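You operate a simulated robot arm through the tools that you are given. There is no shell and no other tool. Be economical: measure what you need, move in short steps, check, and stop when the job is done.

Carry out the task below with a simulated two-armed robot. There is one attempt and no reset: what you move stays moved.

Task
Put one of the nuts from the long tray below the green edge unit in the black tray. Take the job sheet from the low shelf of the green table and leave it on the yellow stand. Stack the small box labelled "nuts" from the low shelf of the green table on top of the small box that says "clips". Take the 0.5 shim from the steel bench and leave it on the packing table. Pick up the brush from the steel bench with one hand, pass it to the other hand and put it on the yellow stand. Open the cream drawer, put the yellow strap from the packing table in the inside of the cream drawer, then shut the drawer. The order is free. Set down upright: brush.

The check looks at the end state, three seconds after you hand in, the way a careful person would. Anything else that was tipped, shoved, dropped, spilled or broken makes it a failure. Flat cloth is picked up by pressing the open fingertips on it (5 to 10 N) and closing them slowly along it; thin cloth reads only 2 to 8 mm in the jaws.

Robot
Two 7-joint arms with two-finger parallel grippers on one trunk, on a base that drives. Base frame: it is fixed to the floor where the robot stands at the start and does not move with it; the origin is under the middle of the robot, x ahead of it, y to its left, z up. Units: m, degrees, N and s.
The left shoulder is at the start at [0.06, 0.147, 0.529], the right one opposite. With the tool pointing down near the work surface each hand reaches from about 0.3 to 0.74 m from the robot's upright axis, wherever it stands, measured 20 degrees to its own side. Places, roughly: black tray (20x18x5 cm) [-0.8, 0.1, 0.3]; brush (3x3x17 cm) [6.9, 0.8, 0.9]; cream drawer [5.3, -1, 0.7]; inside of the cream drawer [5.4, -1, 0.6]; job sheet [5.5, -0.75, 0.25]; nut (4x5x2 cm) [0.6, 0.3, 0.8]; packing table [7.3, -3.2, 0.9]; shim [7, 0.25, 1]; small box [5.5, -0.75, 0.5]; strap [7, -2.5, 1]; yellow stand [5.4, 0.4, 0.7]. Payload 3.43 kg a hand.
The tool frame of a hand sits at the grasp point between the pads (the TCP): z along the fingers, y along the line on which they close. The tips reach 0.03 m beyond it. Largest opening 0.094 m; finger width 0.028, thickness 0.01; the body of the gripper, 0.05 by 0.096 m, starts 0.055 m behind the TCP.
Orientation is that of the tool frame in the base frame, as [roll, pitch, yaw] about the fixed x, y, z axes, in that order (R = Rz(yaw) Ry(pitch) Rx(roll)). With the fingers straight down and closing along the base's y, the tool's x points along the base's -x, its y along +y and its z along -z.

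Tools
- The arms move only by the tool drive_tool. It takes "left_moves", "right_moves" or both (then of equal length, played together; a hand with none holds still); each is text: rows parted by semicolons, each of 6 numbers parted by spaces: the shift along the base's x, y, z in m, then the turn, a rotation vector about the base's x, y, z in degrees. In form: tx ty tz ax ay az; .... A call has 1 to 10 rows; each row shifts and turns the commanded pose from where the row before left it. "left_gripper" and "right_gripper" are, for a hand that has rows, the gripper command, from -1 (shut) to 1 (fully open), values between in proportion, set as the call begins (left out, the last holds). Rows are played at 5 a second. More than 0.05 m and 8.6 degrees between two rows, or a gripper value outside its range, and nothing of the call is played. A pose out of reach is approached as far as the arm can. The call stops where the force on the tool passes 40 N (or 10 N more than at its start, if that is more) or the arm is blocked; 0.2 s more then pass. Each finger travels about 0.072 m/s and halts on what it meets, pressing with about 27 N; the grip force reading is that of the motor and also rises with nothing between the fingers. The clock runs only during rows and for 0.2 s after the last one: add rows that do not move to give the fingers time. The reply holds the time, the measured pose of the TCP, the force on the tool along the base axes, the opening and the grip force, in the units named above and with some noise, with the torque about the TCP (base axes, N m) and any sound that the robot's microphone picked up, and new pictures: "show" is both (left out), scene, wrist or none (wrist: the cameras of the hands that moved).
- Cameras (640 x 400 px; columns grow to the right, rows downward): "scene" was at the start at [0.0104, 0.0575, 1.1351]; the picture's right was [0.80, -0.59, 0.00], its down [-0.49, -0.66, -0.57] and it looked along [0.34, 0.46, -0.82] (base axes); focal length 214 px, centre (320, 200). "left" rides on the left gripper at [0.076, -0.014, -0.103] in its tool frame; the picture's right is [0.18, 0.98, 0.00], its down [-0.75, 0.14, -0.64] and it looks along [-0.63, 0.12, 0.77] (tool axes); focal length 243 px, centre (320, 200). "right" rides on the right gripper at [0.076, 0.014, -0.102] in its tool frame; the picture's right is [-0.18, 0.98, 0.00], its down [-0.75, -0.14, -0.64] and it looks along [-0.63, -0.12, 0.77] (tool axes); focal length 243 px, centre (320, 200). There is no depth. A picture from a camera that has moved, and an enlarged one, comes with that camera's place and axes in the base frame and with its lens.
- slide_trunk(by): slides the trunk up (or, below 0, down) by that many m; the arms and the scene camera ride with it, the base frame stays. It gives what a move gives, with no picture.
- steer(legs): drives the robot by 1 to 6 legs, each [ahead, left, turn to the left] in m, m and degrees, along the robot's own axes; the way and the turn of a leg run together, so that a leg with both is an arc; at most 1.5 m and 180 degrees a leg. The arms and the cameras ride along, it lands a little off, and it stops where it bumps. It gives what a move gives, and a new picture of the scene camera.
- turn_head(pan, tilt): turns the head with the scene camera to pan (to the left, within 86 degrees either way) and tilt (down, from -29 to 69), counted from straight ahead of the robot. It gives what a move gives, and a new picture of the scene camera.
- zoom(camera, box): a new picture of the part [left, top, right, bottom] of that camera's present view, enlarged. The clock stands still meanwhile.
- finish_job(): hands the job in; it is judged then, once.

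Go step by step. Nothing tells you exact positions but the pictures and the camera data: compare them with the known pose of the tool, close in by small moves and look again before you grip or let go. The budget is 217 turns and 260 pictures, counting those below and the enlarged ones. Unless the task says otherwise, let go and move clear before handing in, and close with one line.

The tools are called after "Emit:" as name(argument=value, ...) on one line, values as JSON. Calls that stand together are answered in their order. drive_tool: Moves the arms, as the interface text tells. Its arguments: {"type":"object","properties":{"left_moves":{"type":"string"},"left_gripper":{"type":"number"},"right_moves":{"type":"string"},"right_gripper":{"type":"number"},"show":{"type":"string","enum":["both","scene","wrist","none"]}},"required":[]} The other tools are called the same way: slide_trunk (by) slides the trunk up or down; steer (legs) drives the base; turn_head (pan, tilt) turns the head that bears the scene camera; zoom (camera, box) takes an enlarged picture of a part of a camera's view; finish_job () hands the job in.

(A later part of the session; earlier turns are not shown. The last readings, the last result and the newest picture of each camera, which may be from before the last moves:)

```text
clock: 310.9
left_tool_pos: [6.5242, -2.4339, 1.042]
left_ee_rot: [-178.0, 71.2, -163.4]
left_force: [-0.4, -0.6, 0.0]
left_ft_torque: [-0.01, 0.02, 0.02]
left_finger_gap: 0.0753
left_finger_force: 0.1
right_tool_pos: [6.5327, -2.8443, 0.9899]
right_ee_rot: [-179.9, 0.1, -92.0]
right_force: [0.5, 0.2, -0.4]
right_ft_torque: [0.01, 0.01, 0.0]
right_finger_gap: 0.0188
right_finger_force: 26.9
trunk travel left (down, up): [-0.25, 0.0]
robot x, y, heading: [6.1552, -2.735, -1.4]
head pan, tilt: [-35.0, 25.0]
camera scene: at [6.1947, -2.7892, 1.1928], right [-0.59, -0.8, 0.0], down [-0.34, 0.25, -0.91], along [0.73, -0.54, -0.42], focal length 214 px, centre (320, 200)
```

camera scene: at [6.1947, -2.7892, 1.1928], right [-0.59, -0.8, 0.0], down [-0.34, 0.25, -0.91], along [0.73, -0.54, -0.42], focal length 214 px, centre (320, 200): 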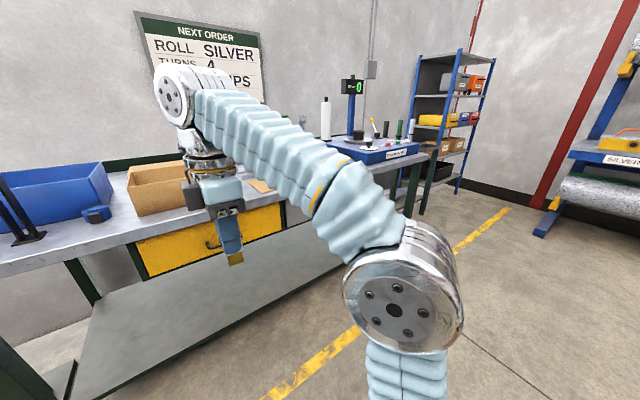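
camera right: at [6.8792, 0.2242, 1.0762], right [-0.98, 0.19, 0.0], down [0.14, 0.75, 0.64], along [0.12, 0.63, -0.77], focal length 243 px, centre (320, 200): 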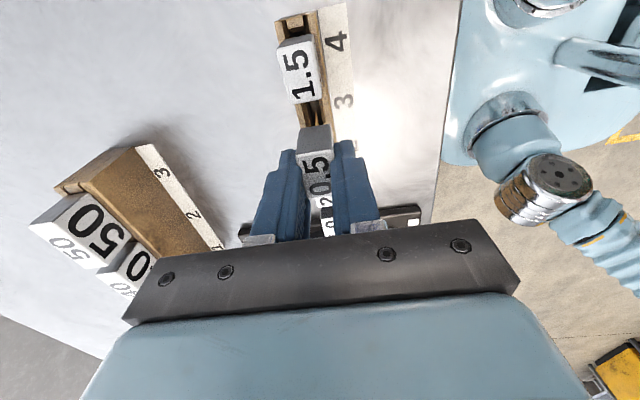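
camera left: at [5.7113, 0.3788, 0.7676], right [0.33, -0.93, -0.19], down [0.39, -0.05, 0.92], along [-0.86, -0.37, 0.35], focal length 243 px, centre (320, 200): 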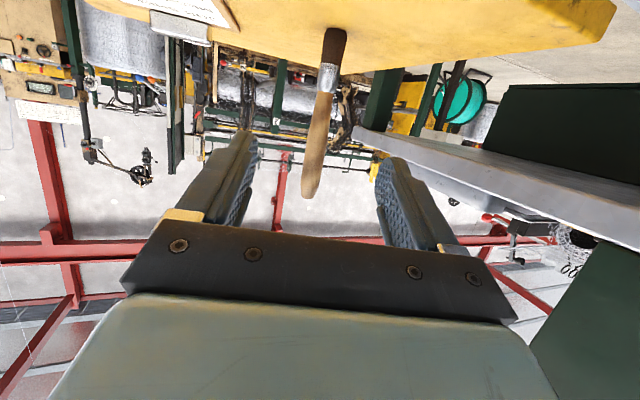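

I can't see the strap yet. First place the shim: move right 0.45 m and look for free table space.

Emit:
steer(legs=[[0, -0.45, 1.4]])

Emit:
turn_head(pan=15, tilt=30)

Emit:
zoom(camera="scene", box=[150, 80, 470, 280])

```text
clock: 313.6
left_tool_pos: [6.5104, -2.8686, 1.0426]
left_ee_rot: [-177.9, 71.2, -162.4]
left_force: [-0.3, 0.9, -0.1]
left_ft_torque: [0.02, 0.0, -0.02]
left_finger_gap: 0.0749
left_finger_force: 0.1
right_tool_pos: [6.5262, -3.2785, 0.9896]
right_ee_rot: [-179.9, 0.1, -91.0]
right_force: [0.2, 0.7, 0.6]
right_ft_torque: [-0.03, 0.01, 0.03]
right_finger_gap: 0.0187
right_finger_force: 26.6
trunk travel left (down, up): [-0.25, 0.0]
robot x, y, heading: [6.1438, -3.1738, -0.6]
head pan, tilt: [-35.0, 25.0]
camera scene: at [6.1878, -3.2291, 1.1928], right [-0.58, -0.81, 0.0], down [-0.34, 0.25, -0.91], along [0.74, -0.53, -0.42], focal length 214 px, centre (320, 200)
```

scene: 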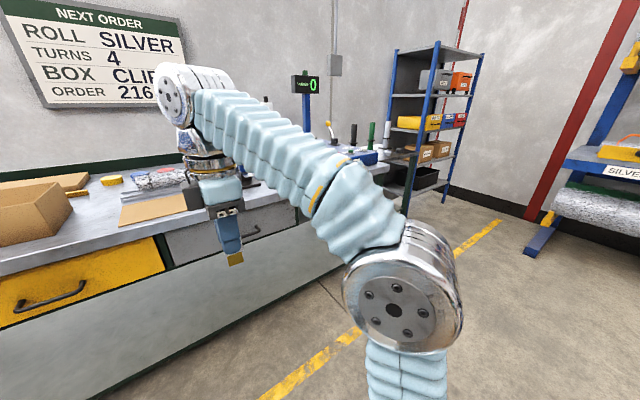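

```text
clock: 314.8
left_tool_pos: [6.5108, -2.87, 1.0428]
left_ee_rot: [-177.8, 71.3, -162.4]
left_force: [-0.3, 0.6, 0.5]
left_ft_torque: [-0.01, 0.01, 0.0]
left_finger_gap: 0.0753
left_finger_force: 0.1
right_tool_pos: [6.5266, -3.2786, 0.9898]
right_ee_rot: [-179.8, 0.1, -90.9]
right_force: [-0.4, -0.4, 0.5]
right_ft_torque: [0.05, -0.03, -0.01]
right_finger_gap: 0.0187
right_finger_force: 27.0
trunk travel left (down, up): [-0.25, 0.0]
robot x, y, heading: [6.1444, -3.1758, -0.4]
head pan, tilt: [15.0, 30.0]
camera scene: at [6.2004, -3.1531, 1.1849], right [0.25, -0.97, 0.0], down [-0.48, -0.12, -0.87], along [0.84, 0.22, -0.5], focal length 214 px, centre (320, 200)
```

scene: 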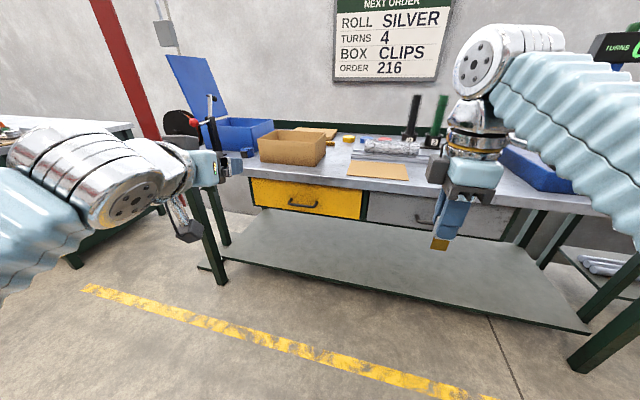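

```text
2.00 times, centred on (310, 180) of scene
camera zoom: at [6.2004, -3.1531, 1.1849], right [0.25, -0.97, 0.0], down [-0.48, -0.12, -0.87], along [0.84, 0.22, -0.5], focal length 429 px, centre (340, 240)
```

zoom: 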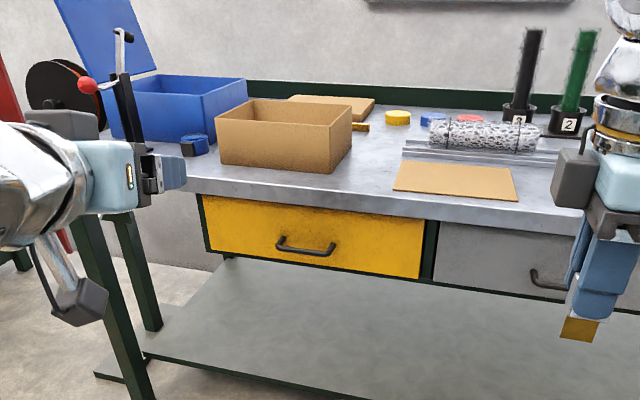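

Emit:
zoom(camera="scene", box=[220, 110, 420, 190])

```text
3.20 times, centred on (320, 150) of scene
camera zoom: at [6.2004, -3.1531, 1.1849], right [0.25, -0.97, 0.0], down [-0.48, -0.12, -0.87], along [0.84, 0.22, -0.5], focal length 686 px, centre (320, 360)
```

zoom: 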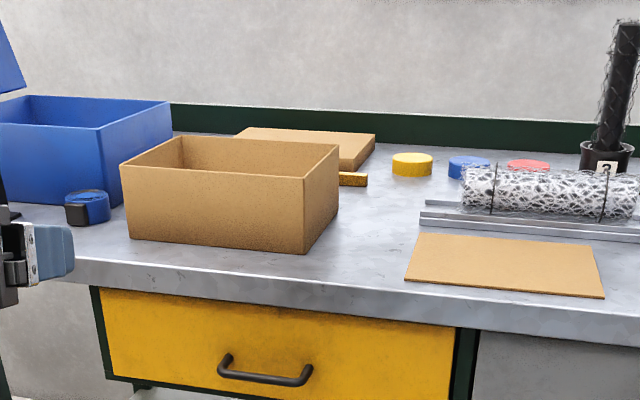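

The shim should be laid flat, so I'll tilt the right hand 60° forward (about y) and shift the base left 0.28 m, aiming for the free strip near (7.0, −3.0).

Emit:
drive_tool(right_moves="0 0 0 0 -7.5 0; 0.01 0 0 0 -7.5 0; 0.01 0 0 0 -7.5 0; 0.01 0 0 0 -7.5 0; 0.01 0 0 0 -7.5 0; 0.01 0 0 0 -7.5 0; 0.01 0 0 0 -7.5 0; 0.01 0 0 0 -7.5 0; 0 0 0 0 0 0", show="none")

Emit:
steer(legs=[[0, 0.28, 0.4]])

```text
clock: 316.8
left_tool_pos: [6.5106, -2.871, 1.0431]
left_ee_rot: [-177.9, 71.3, -162.4]
left_force: [0.3, 1.1, -0.3]
left_ft_torque: [0.0, 0.02, 0.04]
left_finger_gap: 0.0751
left_finger_force: 0.0
right_tool_pos: [6.5968, -3.2791, 0.9912]
right_ee_rot: [-119.7, 1.0, -90.4]
right_force: [-0.4, -0.8, -0.2]
right_ft_torque: [-0.01, 0.02, -0.01]
right_finger_gap: 0.0188
right_finger_force: 26.7
trunk travel left (down, up): [-0.25, 0.0]
robot x, y, heading: [6.1464, -3.1763, -0.5]
head pan, tilt: [15.0, 30.0]
```

```text
clock: 318.8
left_tool_pos: [6.5082, -2.5839, 1.0418]
left_ee_rot: [-177.9, 71.2, -161.9]
left_force: [0.1, 0.1, 0.4]
left_ft_torque: [0.03, -0.01, 0.01]
left_finger_gap: 0.0751
left_finger_force: 0.0
right_tool_pos: [6.5976, -2.9942, 0.9899]
right_ee_rot: [-119.9, 1.0, -89.8]
right_force: [-0.4, -0.3, -0.5]
right_ft_torque: [0.01, 0.04, 0.02]
right_finger_gap: 0.0186
right_finger_force: 27.4
trunk travel left (down, up): [-0.25, 0.0]
robot x, y, heading: [6.1469, -2.9, 0.0]
head pan, tilt: [15.0, 30.0]
camera scene: at [6.2012, -2.8727, 1.1849], right [0.26, -0.97, 0.0], down [-0.48, -0.13, -0.87], along [0.84, 0.23, -0.5], focal length 214 px, centre (320, 200)
```

scene: 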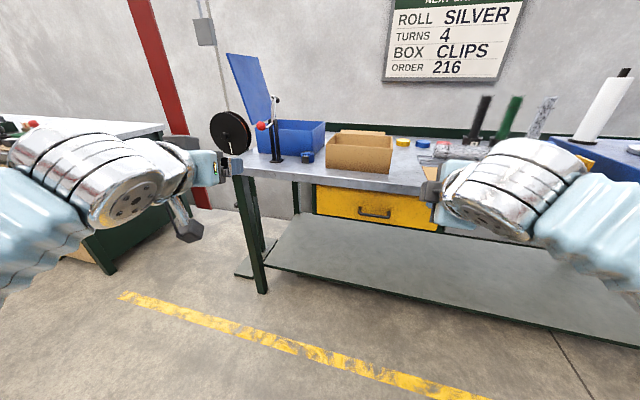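

Emit:
steer(legs=[[0.25, 0, 0]])

Emit:
drive_tool(right_moves="0.03 0 -0.02 0 0 0; 0 0 0 0 0 0", show="wrist")

```text
clock: 320.6
left_tool_pos: [6.7585, -2.5869, 1.0422]
left_ee_rot: [-177.9, 71.1, -162.0]
left_force: [0.0, 1.0, -0.7]
left_ft_torque: [0.0, 0.01, 0.01]
left_finger_gap: 0.0752
left_finger_force: 0.0
right_tool_pos: [6.8479, -2.9957, 0.9902]
right_ee_rot: [-119.8, 0.9, -90.1]
right_force: [-0.3, -1.2, -0.9]
right_ft_torque: [0.03, 0.01, -0.04]
right_finger_gap: 0.0186
right_finger_force: 27.2
trunk travel left (down, up): [-0.25, 0.0]
robot x, y, heading: [6.3981, -2.8934, -0.1]
head pan, tilt: [15.0, 30.0]
camera scene: at [6.4514, -2.8729, 1.1849], right [0.26, -0.97, 0.0], down [-0.48, -0.13, -0.87], along [0.84, 0.22, -0.5], focal length 214 px, centre (320, 200)
```

scene: 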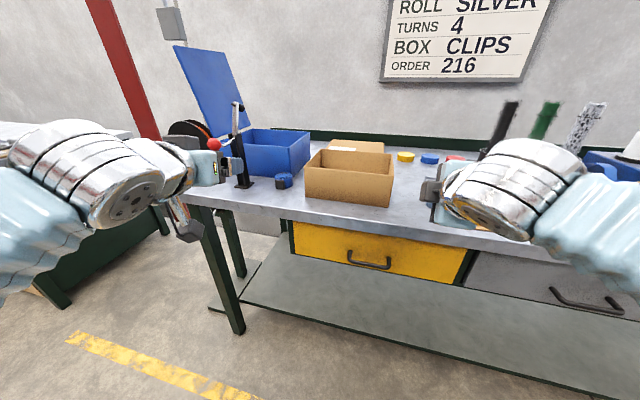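

```text
clock: 321.2
left_tool_pos: [6.7605, -2.5868, 1.0422]
left_ee_rot: [-177.9, 71.2, -162.0]
left_force: [0.5, 0.4, 0.4]
left_ft_torque: [0.01, -0.02, -0.04]
left_finger_gap: 0.0754
left_finger_force: 0.1
right_tool_pos: [6.8793, -2.9973, 0.972]
right_ee_rot: [-119.9, 0.9, -90.1]
right_force: [-0.7, -0.2, -0.5]
right_ft_torque: [0.0, 0.0, -0.01]
right_finger_gap: 0.0189
right_finger_force: 26.9
trunk travel left (down, up): [-0.25, 0.0]
robot x, y, heading: [6.3951, -2.8966, -0.0]
head pan, tilt: [15.0, 30.0]
camera right: at [6.7815, -3.0748, 1.0081], right [-0.49, 0.2, -0.85], down [-0.49, 0.75, 0.45], along [0.72, 0.63, -0.27], focal length 243 px, centre (320, 200)
```

right: 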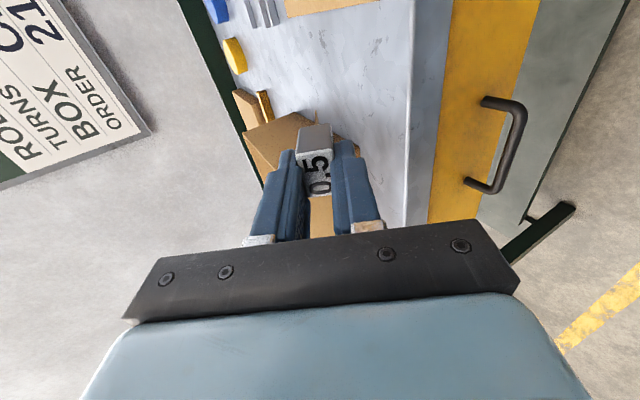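

Free strip confirmed (box edge y≈−2.935). Move forward to x≈7.03 then descend.

Emit:
drive_tool(right_moves="0.04 -0.004 0 0 0 0; 0.04 -0.004 0 0 0 0; 0.04 0 0 0 0 0; 0.03 0 -0.01 0 0 0; 0 0 -0.03 0 0 0; 0 0 0 0 0 0")

```text
clock: 322.6
left_tool_pos: [6.76, -2.5859, 1.0424]
left_ee_rot: [-177.9, 71.2, -162.0]
left_force: [0.1, -1.0, -0.3]
left_ft_torque: [-0.01, -0.02, 0.01]
left_finger_gap: 0.0749
left_finger_force: 0.1
right_tool_pos: [7.029, -3.0039, 0.9291]
right_ee_rot: [-119.8, 1.0, -89.9]
right_force: [-0.8, -0.2, -0.8]
right_ft_torque: [-0.02, 0.03, 0.01]
right_finger_gap: 0.0189
right_finger_force: 27.2
trunk travel left (down, up): [-0.25, 0.0]
robot x, y, heading: [6.3957, -2.8978, -0.1]
head pan, tilt: [15.0, 30.0]
camera scene: at [6.4517, -2.8729, 1.1848], right [0.26, -0.97, 0.0], down [-0.48, -0.13, -0.87], along [0.84, 0.22, -0.5], focal length 214 px, centre (320, 200)
camera right: at [6.9321, -3.0811, 0.9668], right [-0.49, 0.2, -0.85], down [-0.49, 0.75, 0.45], along [0.72, 0.64, -0.27], focal length 243 px, centre (320, 200)
```

scene: 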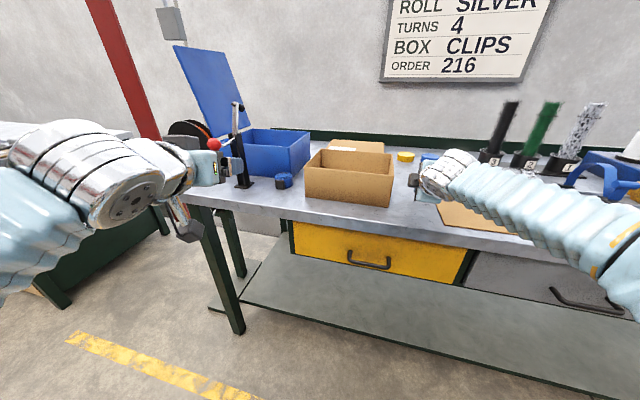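
right: 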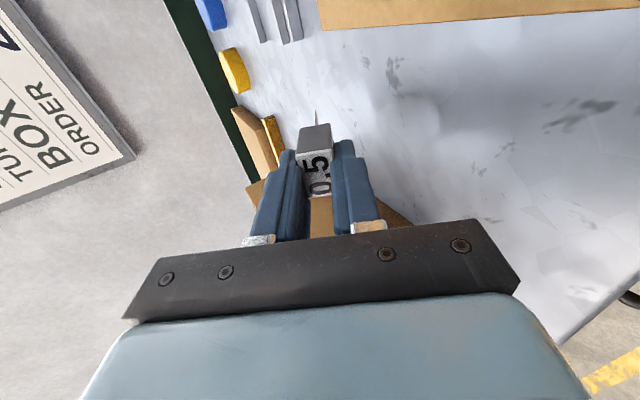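

Emit:
drive_tool(right_moves="0 0 -0.01 0 0 0; 0 0 -0.01 0 0 0; 0 0 -0.005 0 0 0; 0 0 0 0 0 0", show="wrist")

```text
clock: 323.6
left_tool_pos: [6.7604, -2.5866, 1.0424]
left_ee_rot: [-177.9, 71.2, -162.0]
left_force: [0.0, 0.3, 0.4]
left_ft_torque: [0.03, 0.0, -0.02]
left_finger_gap: 0.0754
left_finger_force: 0.1
right_tool_pos: [7.0299, -3.0042, 0.9061]
right_ee_rot: [-119.9, 1.0, -90.1]
right_force: [0.5, -0.6, -1.2]
right_ft_torque: [-0.02, -0.01, -0.01]
right_finger_gap: 0.0189
right_finger_force: 27.2
trunk travel left (down, up): [-0.25, 0.0]
robot x, y, heading: [6.397, -2.8975, -0.2]
head pan, tilt: [15.0, 30.0]
camera right: at [6.932, -3.0814, 0.9427], right [-0.49, 0.2, -0.85], down [-0.49, 0.75, 0.45], along [0.72, 0.63, -0.27], focal length 243 px, centre (320, 200)
```

right: 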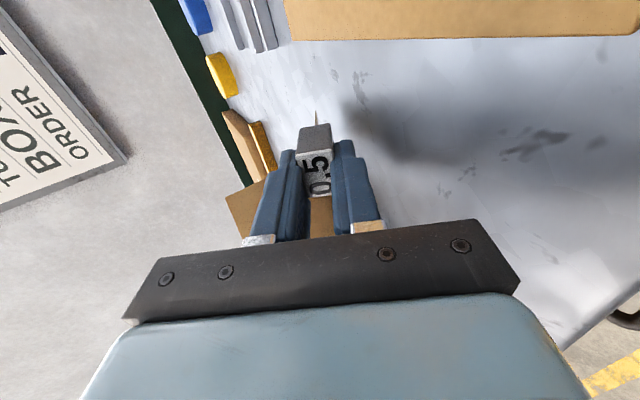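

Emit:
drive_tool(right_moves="0 0 -0.005 0 0 0; 0 0 -0.004 0 0 0; 0 0 -0.003 0 0 0; 0 0 0 0 0 0", show="none")

Emit:
drive_tool(right_moves="0 0 -0.003 0 0 0; 0 0 -0.003 0 0 0; 0 0 -0.002 0 0 0; 0 0 0 0 0 0", show="wrist")

```text
clock: 324.6
left_tool_pos: [6.7597, -2.5867, 1.0422]
left_ee_rot: [-177.8, 71.2, -162.0]
left_force: [-0.1, 0.4, -0.6]
left_ft_torque: [0.01, 0.0, -0.05]
left_finger_gap: 0.0751
left_finger_force: 0.1
right_tool_pos: [7.0281, -3.0026, 0.8944]
right_ee_rot: [-119.6, 0.9, -89.9]
right_force: [2.5, 0.0, 10.5]
right_ft_torque: [-0.15, -0.72, 0.01]
right_finger_gap: 0.019
right_finger_force: 26.8
trunk travel left (down, up): [-0.25, 0.0]
robot x, y, heading: [6.3978, -2.8923, -0.2]
head pan, tilt: [15.0, 30.0]
```

```text
clock: 325.5
left_tool_pos: [6.7599, -2.5871, 1.0425]
left_ee_rot: [-177.6, 71.2, -161.8]
left_force: [-0.5, -0.7, 0.2]
left_ft_torque: [0.01, 0.0, -0.01]
left_finger_gap: 0.0751
left_finger_force: 0.0
right_tool_pos: [7.0289, -3.0041, 0.8924]
right_ee_rot: [-118.9, 1.2, -89.9]
right_force: [1.5, 0.1, 12.1]
right_ft_torque: [-0.12, -0.81, 0.05]
right_finger_gap: 0.0193
right_finger_force: 27.0
trunk travel left (down, up): [-0.25, 0.0]
robot x, y, heading: [6.3955, -2.8929, 0.1]
head pan, tilt: [15.0, 30.0]
stopped in row 4 (right hand): the force on the tool passed its limit at 41 N (the readings are from after the stop); the commanded pose is now the measured one
camera right: at [6.9306, -3.082, 0.9282], right [-0.48, 0.2, -0.86], down [-0.5, 0.74, 0.45], along [0.73, 0.64, -0.25], focal length 243 px, centre (320, 200)
```

right: 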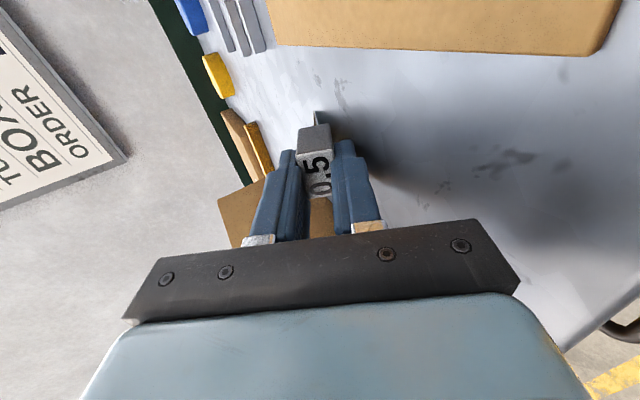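

The tongue tip touches the table. Open slightly and withdraw backward along the tool so the shim lies down flat.

Emit:
drive_tool(right_moves="0 0 0.001 0 0 0; 0 0 0 0 0 0; 0 0 0 0 0 0", right_gripper=-0.3, show="wrist")

```text
clock: 326.3
left_tool_pos: [6.7593, -2.5861, 1.0421]
left_ee_rot: [-177.8, 71.2, -161.9]
left_force: [-0.6, 0.1, 0.8]
left_ft_torque: [-0.03, -0.01, 0.0]
left_finger_gap: 0.0753
left_finger_force: 0.0
right_tool_pos: [7.0276, -3.0033, 0.8925]
right_ee_rot: [-119.1, 1.1, -90.0]
right_force: [7.8, 1.0, 21.5]
right_ft_torque: [-0.24, -0.64, 0.13]
right_finger_gap: 0.021
right_finger_force: 0.0
trunk travel left (down, up): [-0.25, 0.0]
robot x, y, heading: [6.3941, -2.8975, -0.1]
head pan, tilt: [15.0, 30.0]
camera right: at [6.9304, -3.0819, 0.9285], right [-0.48, 0.2, -0.85], down [-0.49, 0.74, 0.45], along [0.73, 0.64, -0.26], focal length 243 px, centre (320, 200)
```

right: 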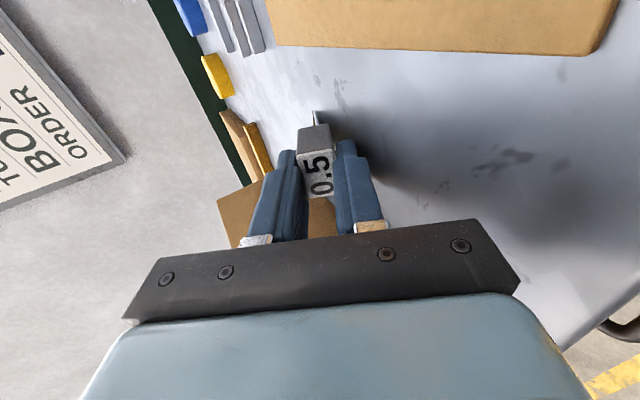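

The lower finger is on the table; raise slightly while opening.

Emit:
drive_tool(right_moves="0 0 0.006 0 0 0; 0 0 0.004 0 0 0; 0 0 0 0 0 0", show="wrist")

```text
clock: 327.1
left_tool_pos: [6.7591, -2.5867, 1.0425]
left_ee_rot: [-177.9, 71.2, -162.0]
left_force: [0.0, -0.2, 0.5]
left_ft_torque: [0.01, 0.02, -0.01]
left_finger_gap: 0.0754
left_finger_force: 0.1
right_tool_pos: [7.0273, -3.0036, 0.8999]
right_ee_rot: [-119.3, 1.1, -90.0]
right_force: [0.1, 0.8, -0.9]
right_ft_torque: [-0.01, -0.01, 0.01]
right_finger_gap: 0.0331
right_finger_force: 0.2
trunk travel left (down, up): [-0.25, 0.0]
robot x, y, heading: [6.3944, -2.8955, -0.2]
head pan, tilt: [15.0, 30.0]
camera right: at [6.9312, -3.0823, 0.9362], right [-0.48, 0.2, -0.85], down [-0.49, 0.74, 0.45], along [0.73, 0.64, -0.26], focal length 243 px, centre (320, 200)
```

right: 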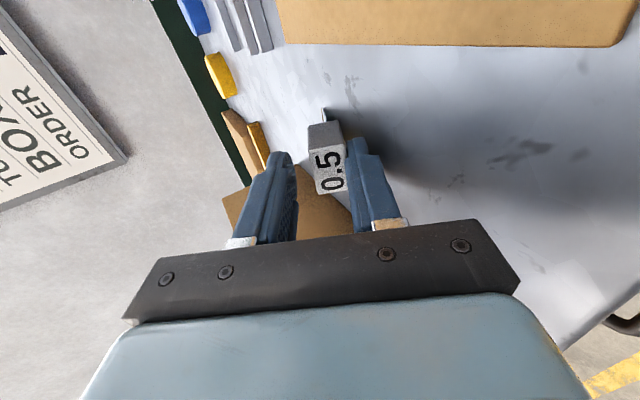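

Withdraw backward to slide the lower finger out.

Emit:
drive_tool(right_moves="-0.03 0 0 0 0 0; -0.04 0 0.003 0 0 0; -0.04 0 0.01 0 0 0; -0.04 0 0.02 0 0 0; 0 0 0 0 0 0", right_gripper=-0.2)

```text
clock: 328.3
left_tool_pos: [6.7589, -2.5873, 1.042]
left_ee_rot: [-177.9, 71.2, -162.0]
left_force: [-0.4, -0.2, -0.4]
left_ft_torque: [0.01, -0.03, 0.04]
left_finger_gap: 0.0754
left_finger_force: 0.2
right_tool_pos: [6.8778, -3.0025, 0.9322]
right_ee_rot: [-119.4, 1.2, -89.8]
right_force: [0.3, 0.9, 0.0]
right_ft_torque: [-0.01, 0.0, 0.04]
right_finger_gap: 0.0373
right_finger_force: 0.1
trunk travel left (down, up): [-0.25, 0.0]
robot x, y, heading: [6.3951, -2.8938, -0.2]
head pan, tilt: [15.0, 30.0]
camera scene: at [6.4515, -2.8729, 1.1849], right [0.26, -0.97, 0.0], down [-0.48, -0.13, -0.87], along [0.84, 0.22, -0.5], focal length 214 px, centre (320, 200)
camera right: at [6.7808, -3.0815, 0.9692], right [-0.48, 0.2, -0.85], down [-0.49, 0.74, 0.45], along [0.73, 0.64, -0.26], focal length 243 px, centre (320, 200)
```

scene: 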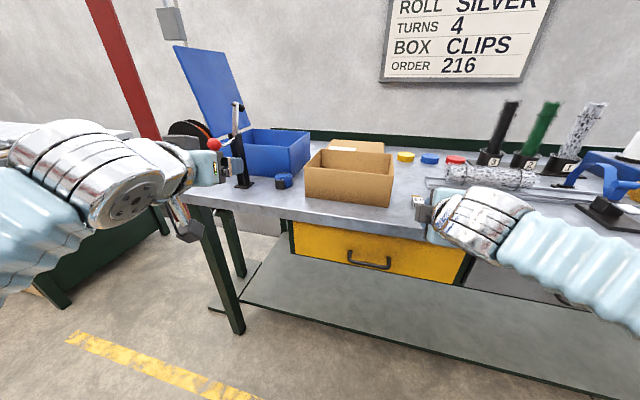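
right: 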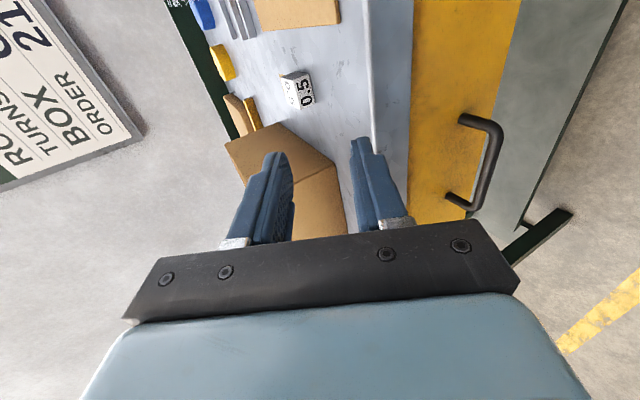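

The shim lies flat on the table. Now look closely for the yellow strap around (7.0, −2.5).

Emit:
zoom(camera="scene", box=[180, 90, 340, 210])

```text
3.33 times, centred on (260, 150) of scene
camera zoom: at [6.4515, -2.8729, 1.1849], right [0.26, -0.97, 0.0], down [-0.48, -0.13, -0.87], along [0.84, 0.22, -0.5], focal length 715 px, centre (520, 367)
```

zoom: 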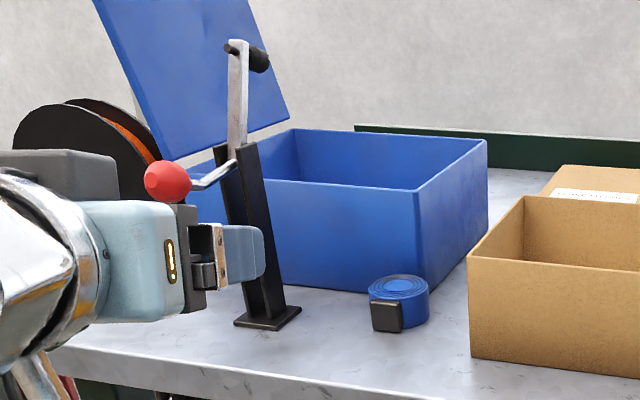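

I see only a blue strap coil; the yellow one may be inside the blue bin. I'll pull the left hand back and shift left and forward to look in.

Emit:
drive_tool(left_moves="-0.03 0.03 -0.02 0 0 0; -0.03 0.03 -0.02 0 0 0; -0.03 0.03 -0.02 0 0 0; 0 0 0 0 0 0", right_moves="-0.03 -0.02 0.03 0 0 0; -0.03 -0.02 0.03 0 0 0; -0.03 -0.02 0 0 0 0; 0 0 0 0 0 0", show="none")

Emit:
steer(legs=[[0, 0.35, 0]])

```text
clock: 329.3
left_tool_pos: [6.6691, -2.4944, 0.9807]
left_ee_rot: [-177.9, 71.1, -162.0]
left_force: [0.3, 0.6, -0.2]
left_ft_torque: [0.01, -0.01, 0.01]
left_finger_gap: 0.0752
left_finger_force: 0.0
right_tool_pos: [6.7889, -3.0631, 0.9947]
right_ee_rot: [-119.2, 1.1, -90.1]
right_force: [-0.4, 0.3, -0.2]
right_ft_torque: [0.01, 0.01, 0.0]
right_finger_gap: 0.0374
right_finger_force: 0.1
trunk travel left (down, up): [-0.25, 0.0]
robot x, y, heading: [6.3992, -2.8938, -0.1]
head pan, tilt: [15.0, 30.0]
```

```text
clock: 331.6
left_tool_pos: [6.6715, -2.1444, 0.9814]
left_ee_rot: [-177.9, 71.2, -162.3]
left_force: [-0.3, 0.7, 1.2]
left_ft_torque: [-0.01, -0.01, -0.02]
left_finger_gap: 0.075
left_finger_force: 0.0
right_tool_pos: [6.7898, -2.712, 0.9933]
right_ee_rot: [-119.2, 1.1, -90.2]
right_force: [0.5, -0.2, -0.3]
right_ft_torque: [-0.01, -0.01, -0.01]
right_finger_gap: 0.0374
right_finger_force: 0.1
trunk travel left (down, up): [-0.25, 0.0]
robot x, y, heading: [6.3974, -2.5439, -0.3]
head pan, tilt: [15.0, 30.0]
camera scene: at [6.4533, -2.5203, 1.1849], right [0.25, -0.97, 0.0], down [-0.48, -0.13, -0.87], along [0.84, 0.22, -0.5], focal length 214 px, centre (320, 200)
```

scene: 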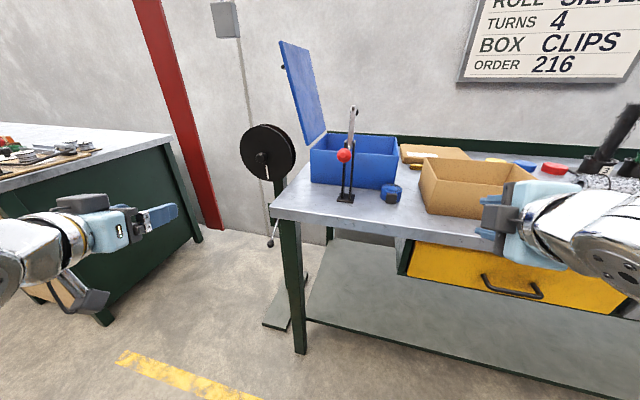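

Emit:
steer(legs=[[0.15, 0.05, 0]])

Emit:
turn_head(pan=-8, tilt=32)

```text
clock: 333.0
left_tool_pos: [6.8244, -2.0954, 0.9803]
left_ee_rot: [-177.9, 71.2, -162.4]
left_force: [0.7, -0.1, -0.5]
left_ft_torque: [0.01, 0.0, 0.04]
left_finger_gap: 0.075
left_finger_force: 0.1
right_tool_pos: [6.9412, -2.665, 0.9943]
right_ee_rot: [-119.3, 1.1, -90.3]
right_force: [0.4, -0.6, 0.0]
right_ft_torque: [-0.01, -0.04, 0.03]
right_finger_gap: 0.0375
right_finger_force: 0.0
trunk travel left (down, up): [-0.25, 0.0]
robot x, y, heading: [6.5512, -2.4924, -0.5]
head pan, tilt: [15.0, 30.0]
camera scene: at [6.6057, -2.4708, 1.1849], right [0.25, -0.97, 0.0], down [-0.48, -0.12, -0.87], along [0.84, 0.22, -0.5], focal length 214 px, centre (320, 200)
```

scene: 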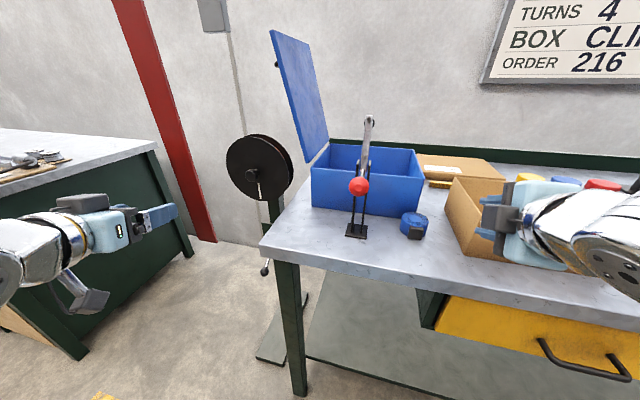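

```text
clock: 333.9
left_tool_pos: [6.8256, -2.0959, 0.9811]
left_ee_rot: [-177.9, 71.2, -162.4]
left_force: [0.1, 0.1, -0.9]
left_ft_torque: [0.04, 0.02, 0.01]
left_finger_gap: 0.0752
left_finger_force: 0.0
right_tool_pos: [6.9412, -2.6631, 0.9951]
right_ee_rot: [-119.3, 1.1, -90.3]
right_force: [-0.4, 0.5, -0.9]
right_ft_torque: [0.0, 0.02, 0.02]
right_finger_gap: 0.0377
right_finger_force: 0.0
trunk travel left (down, up): [-0.25, 0.0]
robot x, y, heading: [6.5541, -2.4898, -0.7]
head pan, tilt: [-8.0, 32.0]
camera scene: at [6.6069, -2.5065, 1.1817], right [-0.15, -0.99, 0.0], down [-0.52, 0.08, -0.85], along [0.84, -0.12, -0.53], focal length 214 px, centre (320, 200)
```

scene: 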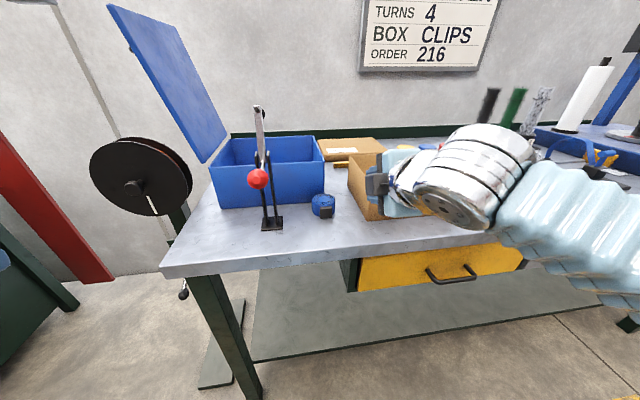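

Emit:
zoom(camera="scene", box=[200, 110, 400, 220])

```text
3.20 times, centred on (300, 165) of scene
camera zoom: at [6.6069, -2.5065, 1.1817], right [-0.15, -0.99, 0.0], down [-0.52, 0.08, -0.85], along [0.84, -0.12, -0.53], focal length 686 px, centre (384, 312)
```

zoom: 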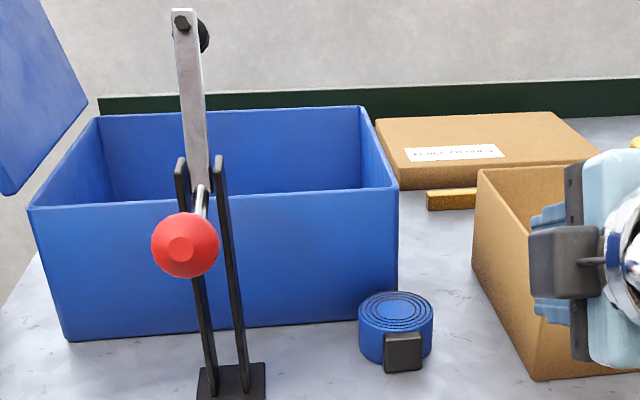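

The yellow strap may be hidden behind the blue bin's front wall. I'll use the right wrist camera: un-tilt it to 25° and bring it above the bin's right side.

Emit:
drive_tool(right_moves="-0.01 0 0.02 0 7 0; 0 0 0.02 0 7 0; 0 0 0.01 0 7 0; 0 0 0 0 7 0; 0 0 0 0 7 0; 0 0 0 0 0 0", show="none")

Emit:
drive_tool(right_moves="0.045 0.005 0.003 0 0 0; 0.045 0.005 0.003 0 0 0; 0.045 0 0 0 0 0; 0.04 0 0 0 0 0; 0.03 0 0 0 0 0; 0 0 0 0 0 0")

```text
clock: 335.3
left_tool_pos: [6.8257, -2.0948, 0.9808]
left_ee_rot: [-177.8, 71.2, -162.4]
left_force: [0.5, 0.1, 0.0]
left_ft_torque: [-0.01, -0.01, 0.0]
left_finger_gap: 0.0752
left_finger_force: 0.1
right_tool_pos: [6.9328, -2.6634, 1.0445]
right_ee_rot: [-154.5, 0.6, -90.9]
right_force: [0.0, 0.8, 0.2]
right_ft_torque: [0.0, 0.01, 0.02]
right_finger_gap: 0.0377
right_finger_force: 0.2
trunk travel left (down, up): [-0.25, 0.0]
robot x, y, heading: [6.5519, -2.494, -0.6]
head pan, tilt: [-8.0, 32.0]
```

```text
clock: 336.7
left_tool_pos: [6.8251, -2.0949, 0.982]
left_ee_rot: [-177.9, 71.3, -162.4]
left_force: [0.3, -0.7, 0.7]
left_ft_torque: [0.01, 0.05, -0.03]
left_finger_gap: 0.0751
left_finger_force: 0.1
right_tool_pos: [7.1058, -2.6464, 1.0297]
right_ee_rot: [-154.2, 0.7, -90.8]
right_force: [0.2, 0.1, 0.8]
right_ft_torque: [0.01, -0.03, -0.01]
right_finger_gap: 0.0377
right_finger_force: 0.1
right hand out of reach, approached as far as the arm can: row 4, 5
trunk travel left (down, up): [-0.25, 0.0]
robot x, y, heading: [6.5504, -2.4939, -0.4]
head pan, tilt: [-8.0, 32.0]
camera scene: at [6.6068, -2.5066, 1.1817], right [-0.15, -0.99, 0.0], down [-0.52, 0.08, -0.85], along [0.84, -0.13, -0.53], focal length 214 px, centre (320, 200)
camera right: at [7.0465, -2.7239, 1.1152], right [-0.88, 0.2, -0.42], down [-0.14, 0.75, 0.65], along [0.45, 0.63, -0.63], focal length 243 px, centre (320, 200)
```

scene: 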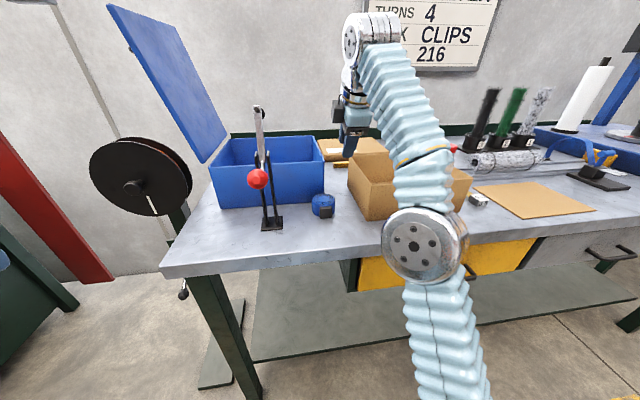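
right: 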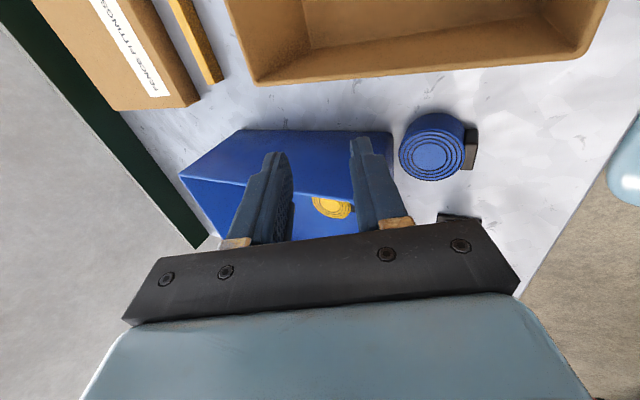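

Found it: the yellow coil is inside the blue bin at about (7.185, −2.49, 0.89). I'll retract the left hand a little, shift the base to (6.64, −2.61), and straighten the right hand to a 15° lean.

Emit:
drive_tool(left_moves="-0.03 0.0 -0.02 0 0 0; -0.03 0 -0.02 0 0 0; -0.02 0 -0.02 0 0 0; 0 0 0 0 0 0", right_moves="0 0 0.003 0 0 0; -0.02 0 0.005 0 5 0; -0.02 0 0.005 0 5 0; 0 0 0 0 0 0", right_gripper=0.7, show="none")

Emit:
steer(legs=[[0.09, -0.11, 0.4]])

Emit:
drive_tool(right_moves="0 0.04 0 0 0 0; 0 0.04 0 0 0 0; 0 0.04 0 0 0 0; 0 0.04 0 0 0 0; 0 0 0 0 0 0")

```text
clock: 337.7
left_tool_pos: [6.7441, -2.0955, 0.9212]
left_ee_rot: [-177.7, 71.3, -162.3]
left_force: [-0.1, 0.1, -0.4]
left_ft_torque: [-0.03, 0.02, 0.0]
left_finger_gap: 0.0755
left_finger_force: 0.0
right_tool_pos: [7.0795, -2.6425, 1.0175]
right_ee_rot: [-162.3, 0.5, -91.3]
right_force: [-0.5, -0.5, -0.1]
right_ft_torque: [-0.02, -0.03, 0.01]
right_finger_gap: 0.0799
right_finger_force: 0.1
right hand out of reach, approached as far as the arm can: row 2, 3
trunk travel left (down, up): [-0.25, 0.0]
robot x, y, heading: [6.5519, -2.4921, -0.6]
head pan, tilt: [-8.0, 32.0]
```

```text
clock: 339.0
left_tool_pos: [6.8325, -2.2058, 0.9216]
left_ee_rot: [-177.8, 71.1, -162.2]
left_force: [-0.2, 0.1, 0.7]
left_ft_torque: [0.03, -0.03, -0.01]
left_finger_gap: 0.0753
left_finger_force: 0.0
right_tool_pos: [7.1715, -2.7509, 1.0172]
right_ee_rot: [-162.2, 0.5, -91.0]
right_force: [-0.2, -0.3, -0.3]
right_ft_torque: [-0.01, -0.01, -0.03]
right_finger_gap: 0.08
right_finger_force: 0.1
trunk travel left (down, up): [-0.25, 0.0]
robot x, y, heading: [6.6429, -2.6027, -0.4]
head pan, tilt: [-8.0, 32.0]
camera scene: at [6.6973, -2.6172, 1.1817], right [-0.14, -0.99, 0.0], down [-0.52, 0.08, -0.85], along [0.84, -0.12, -0.53], focal length 214 px, centre (320, 200)
```

scene: 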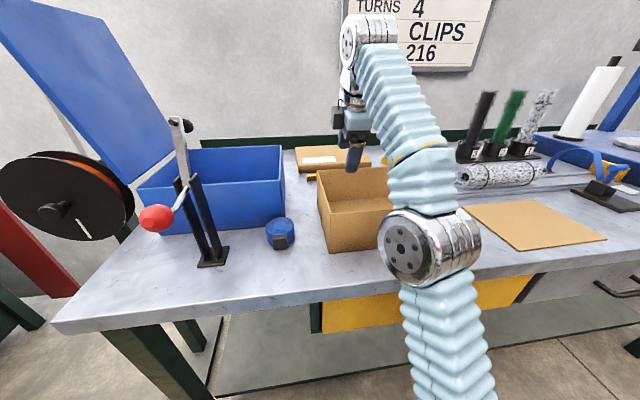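

```text
clock: 340.2
left_tool_pos: [6.833, -2.2039, 0.9222]
left_ee_rot: [-177.9, 71.2, -162.2]
left_force: [0.6, -0.2, -0.1]
left_ft_torque: [-0.03, 0.02, -0.01]
left_finger_gap: 0.0752
left_finger_force: 0.1
right_tool_pos: [7.1617, -2.6533, 1.0079]
right_ee_rot: [-162.2, 0.4, -90.9]
right_force: [0.2, 0.4, 0.2]
right_ft_torque: [0.01, 0.01, 0.01]
right_finger_gap: 0.0798
right_finger_force: 0.1
right hand out of reach, approached as far as the arm can: row 1, 2, 4
trunk travel left (down, up): [-0.25, 0.0]
robot x, y, heading: [6.6384, -2.6051, -0.2]
head pan, tilt: [-8.0, 32.0]
camera scene: at [6.6975, -2.6174, 1.1817], right [-0.14, -0.99, 0.0], down [-0.52, 0.08, -0.85], along [0.84, -0.12, -0.53], focal length 214 px, centre (320, 200)
camera right: at [7.1153, -2.7308, 1.0999], right [-0.93, 0.2, -0.3], down [-0.05, 0.75, 0.66], along [0.36, 0.63, -0.69], focal length 243 px, centre (320, 200)
```

scene: 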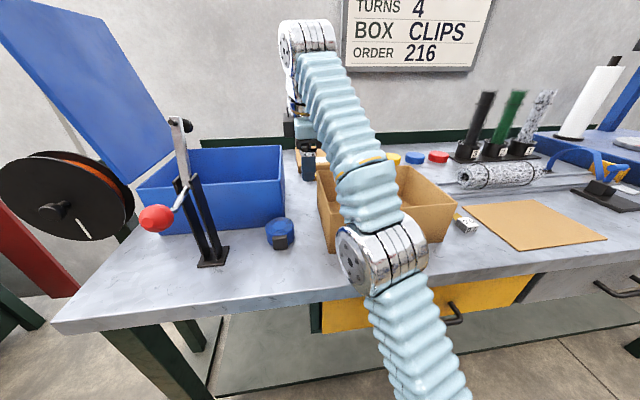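
right: 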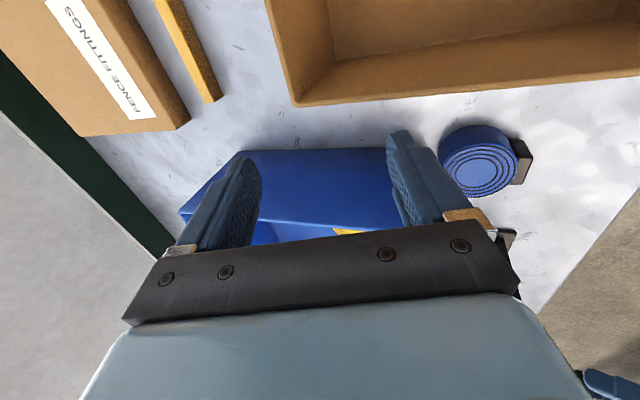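

Reach is better with a 25° lean. Restore it, shift the base 0.15 m left so the hand comes over the bin right of the lever.

Emit:
drive_tool(right_moves="0 -0.01 0.005 0 -4 0; 0.01 0 0.01 0 -4 0; 0.02 0 0.015 0 0 0; 0.01 0 0.01 0 0 0; 0 0 0 0 0 0", show="none")

Emit:
steer(legs=[[0.01, 0.1, 0]])

Emit:
drive_tool(right_moves="0 0 0 0 0 0", show="wrist")

```text
clock: 341.4
left_tool_pos: [6.8336, -2.2047, 0.9214]
left_ee_rot: [-177.9, 71.2, -162.1]
left_force: [-0.3, 0.0, -0.6]
left_ft_torque: [0.01, 0.0, 0.02]
left_finger_gap: 0.0752
left_finger_force: 0.1
right_tool_pos: [7.1807, -2.6633, 1.0262]
right_ee_rot: [-154.3, 0.7, -90.9]
right_force: [-0.3, -0.5, -0.4]
right_ft_torque: [0.02, -0.01, -0.01]
right_finger_gap: 0.08
right_finger_force: 0.0
right hand out of reach, approached as far as the arm can: row 3, 4
trunk travel left (down, up): [-0.25, 0.0]
robot x, y, heading: [6.6414, -2.6022, -0.4]
head pan, tilt: [-8.0, 32.0]
```

```text
clock: 342.4
left_tool_pos: [6.8398, -2.1383, 0.9204]
left_ee_rot: [-177.7, 71.2, -162.1]
left_force: [-0.5, 0.9, -0.4]
left_ft_torque: [-0.03, 0.03, 0.01]
left_finger_gap: 0.0753
left_finger_force: 0.0
right_tool_pos: [7.1875, -2.6072, 1.0281]
right_ee_rot: [-154.3, -0.2, -91.9]
right_force: [-1.0, -3.1, -0.2]
right_ft_torque: [-0.14, 0.05, 0.13]
right_finger_gap: 0.0806
right_finger_force: 0.1
trunk travel left (down, up): [-0.25, 0.0]
robot x, y, heading: [6.6474, -2.5371, -0.3]
head pan, tilt: [-8.0, 32.0]
stopped in leg 1: the force on the tool passed its limit at 59 N (the readings are from after the stop); the commanded pose is now the measured one
camera scene: at [6.704, -2.5515, 1.1817], right [-0.14, -0.99, 0.0], down [-0.52, 0.08, -0.85], along [0.84, -0.12, -0.53], focal length 214 px, centre (320, 200)
```

scene: 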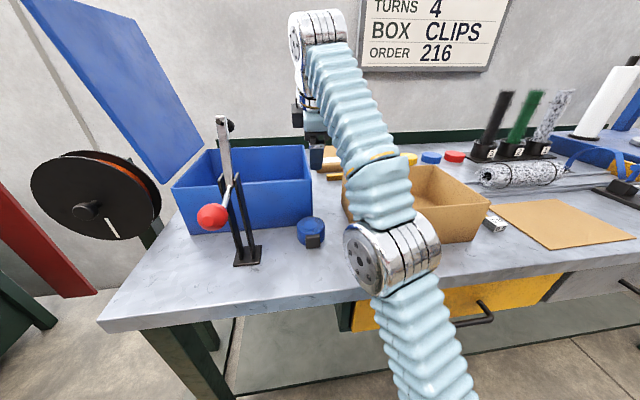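

```text
clock: 342.9
left_tool_pos: [6.8402, -2.1393, 0.9219]
left_ee_rot: [-177.8, 71.2, -162.1]
left_force: [0.0, 0.2, -0.3]
left_ft_torque: [0.0, -0.01, -0.04]
left_finger_gap: 0.0752
left_finger_force: 0.0
right_tool_pos: [7.1885, -2.6078, 1.0274]
right_ee_rot: [-154.2, -0.1, -91.8]
right_force: [-1.7, -6.1, -0.4]
right_ft_torque: [-0.25, 0.08, 0.22]
right_finger_gap: 0.0807
right_finger_force: 0.9
trunk travel left (down, up): [-0.25, 0.0]
robot x, y, heading: [6.6483, -2.5355, -0.2]
head pan, tilt: [-8.0, 32.0]
camera right: at [7.1272, -2.6823, 1.1137], right [-0.88, 0.21, -0.43], down [-0.13, 0.76, 0.64], along [0.46, 0.61, -0.64], focal length 243 px, centre (320, 200)
```

right: 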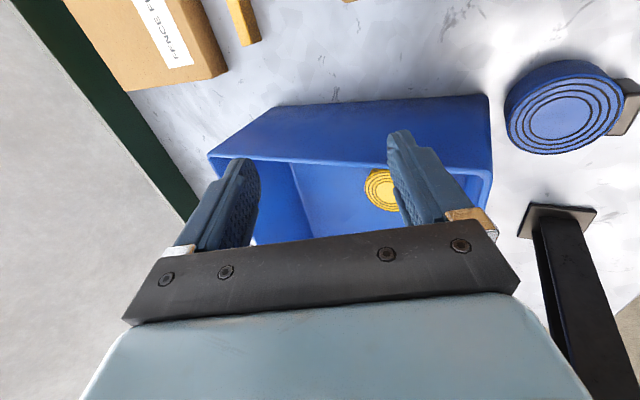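

The front fingertip caught the bin's right wall. I'll move off, close the fingers to gain clearance, and then cross over.

Emit:
drive_tool(right_moves="0 -0.02 0 0 0 0; 0 -0.01 0 0 0 0; 0 0 0.004 0 0 0; 0 0 0 0 0 0; 0 0 0 0 0 0; 0 0 0 0 0 0", right_gripper=-1, show="none")

Emit:
steer(legs=[[0.015, 0.1, 0]])

```text
clock: 344.2
left_tool_pos: [6.8412, -2.1398, 0.922]
left_ee_rot: [-177.7, 71.2, -162.0]
left_force: [-0.8, 0.3, -0.5]
left_ft_torque: [0.0, -0.02, 0.01]
left_finger_gap: 0.0751
left_finger_force: 0.0
right_tool_pos: [7.189, -2.6364, 1.0298]
right_ee_rot: [-154.2, -0.1, -91.9]
right_force: [-0.9, 0.2, -0.2]
right_ft_torque: [0.0, 0.0, -0.02]
right_finger_gap: 0.0001
right_finger_force: 27.5
trunk travel left (down, up): [-0.25, 0.0]
robot x, y, heading: [6.6479, -2.5346, -0.2]
head pan, tilt: [-8.0, 32.0]
```

```text
clock: 345.4
left_tool_pos: [6.8564, -2.0402, 0.9223]
left_ee_rot: [-177.8, 71.3, -162.0]
left_force: [-0.2, 0.2, 0.8]
left_ft_torque: [0.01, 0.04, 0.04]
left_finger_gap: 0.0751
left_finger_force: 0.0
right_tool_pos: [7.2048, -2.5387, 1.0308]
right_ee_rot: [-154.2, -0.1, -91.8]
right_force: [0.2, 0.0, 0.3]
right_ft_torque: [0.03, 0.02, -0.01]
right_finger_gap: 0.0
right_finger_force: 26.8
trunk travel left (down, up): [-0.25, 0.0]
robot x, y, heading: [6.6678, -2.4438, -0.6]
head pan, tilt: [-8.0, 32.0]
camera scene: at [6.72, -2.4526, 1.1817], right [-0.14, -0.99, 0.0], down [-0.52, 0.08, -0.85], along [0.84, -0.12, -0.53], focal length 214 px, centre (320, 200)
```

scene: 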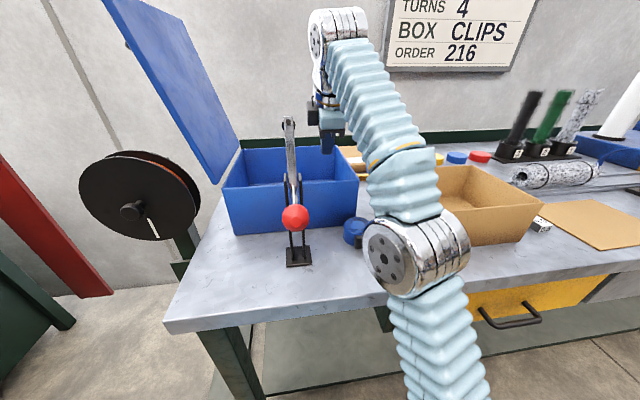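

Reaching down here would press the elbow on the table, so I'll replan: base further back, hand entering pointing forward over the rim then steepening, closing along y with the camera on top. First back off and rotate the right hand about vertical by 90°.

Emit:
steer(legs=[[0, -0.12, 0.4], [-0.2, 0, 0]])

Emit:
drive_tool(right_moves="-0.03 0 -0.02 0 -5 0; -0.03 0 -0.02 0 -5 0; 0 0 -0.02 0 0 8; 0 0 -0.02 0 0 8; 0 0 0 0 0 8; 0 0 0 0 0 8; 0 0 0 0 0 8; 0 0 0 0 0 8; 0 0 0 0 0 8; 0 0 0 0 0 0", show="none")

```text
clock: 347.8
left_tool_pos: [6.6553, -2.1562, 0.9212]
left_ee_rot: [-178.0, 71.1, -161.4]
left_force: [-0.4, 0.1, 0.2]
left_ft_torque: [0.0, -0.03, 0.0]
left_finger_gap: 0.0751
left_finger_force: 0.1
right_tool_pos: [7.0084, -2.6511, 1.0318]
right_ee_rot: [-154.3, -0.2, -91.2]
right_force: [1.0, -0.8, -0.4]
right_ft_torque: [-0.02, 0.03, 0.0]
right_finger_gap: 0.0004
right_finger_force: 27.1
trunk travel left (down, up): [-0.25, 0.0]
robot x, y, heading: [6.4668, -2.5586, 0.5]
head pan, tilt: [-8.0, 32.0]
camera scene: at [6.5236, -2.5708, 1.1817], right [-0.13, -0.99, 0.0], down [-0.53, 0.07, -0.85], along [0.84, -0.11, -0.53], focal length 214 px, centre (320, 200)
```

scene: 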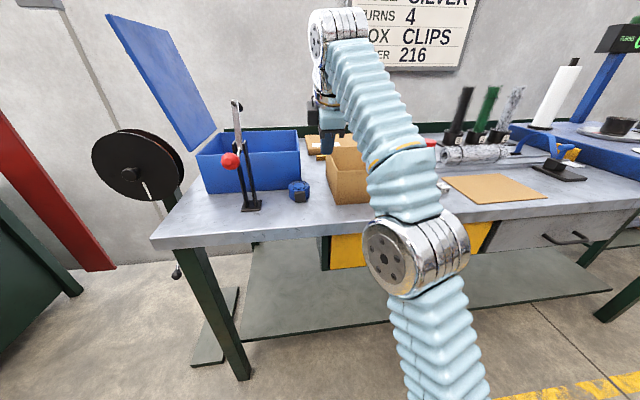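

```text
clock: 350.0
left_tool_pos: [6.6559, -2.157, 0.9214]
left_ee_rot: [-177.6, 71.1, -161.6]
left_force: [0.1, -0.1, 0.9]
left_ft_torque: [0.0, 0.01, 0.01]
left_finger_gap: 0.0751
left_finger_force: 0.2
right_tool_pos: [6.9486, -2.6516, 0.9514]
right_ee_rot: [-144.3, 0.0, -35.2]
right_force: [0.0, 0.3, 0.1]
right_ft_torque: [0.01, -0.03, -0.01]
right_finger_gap: 0.0001
right_finger_force: 27.2
trunk travel left (down, up): [-0.25, 0.0]
robot x, y, heading: [6.4664, -2.5583, 0.4]
head pan, tilt: [-8.0, 32.0]
```

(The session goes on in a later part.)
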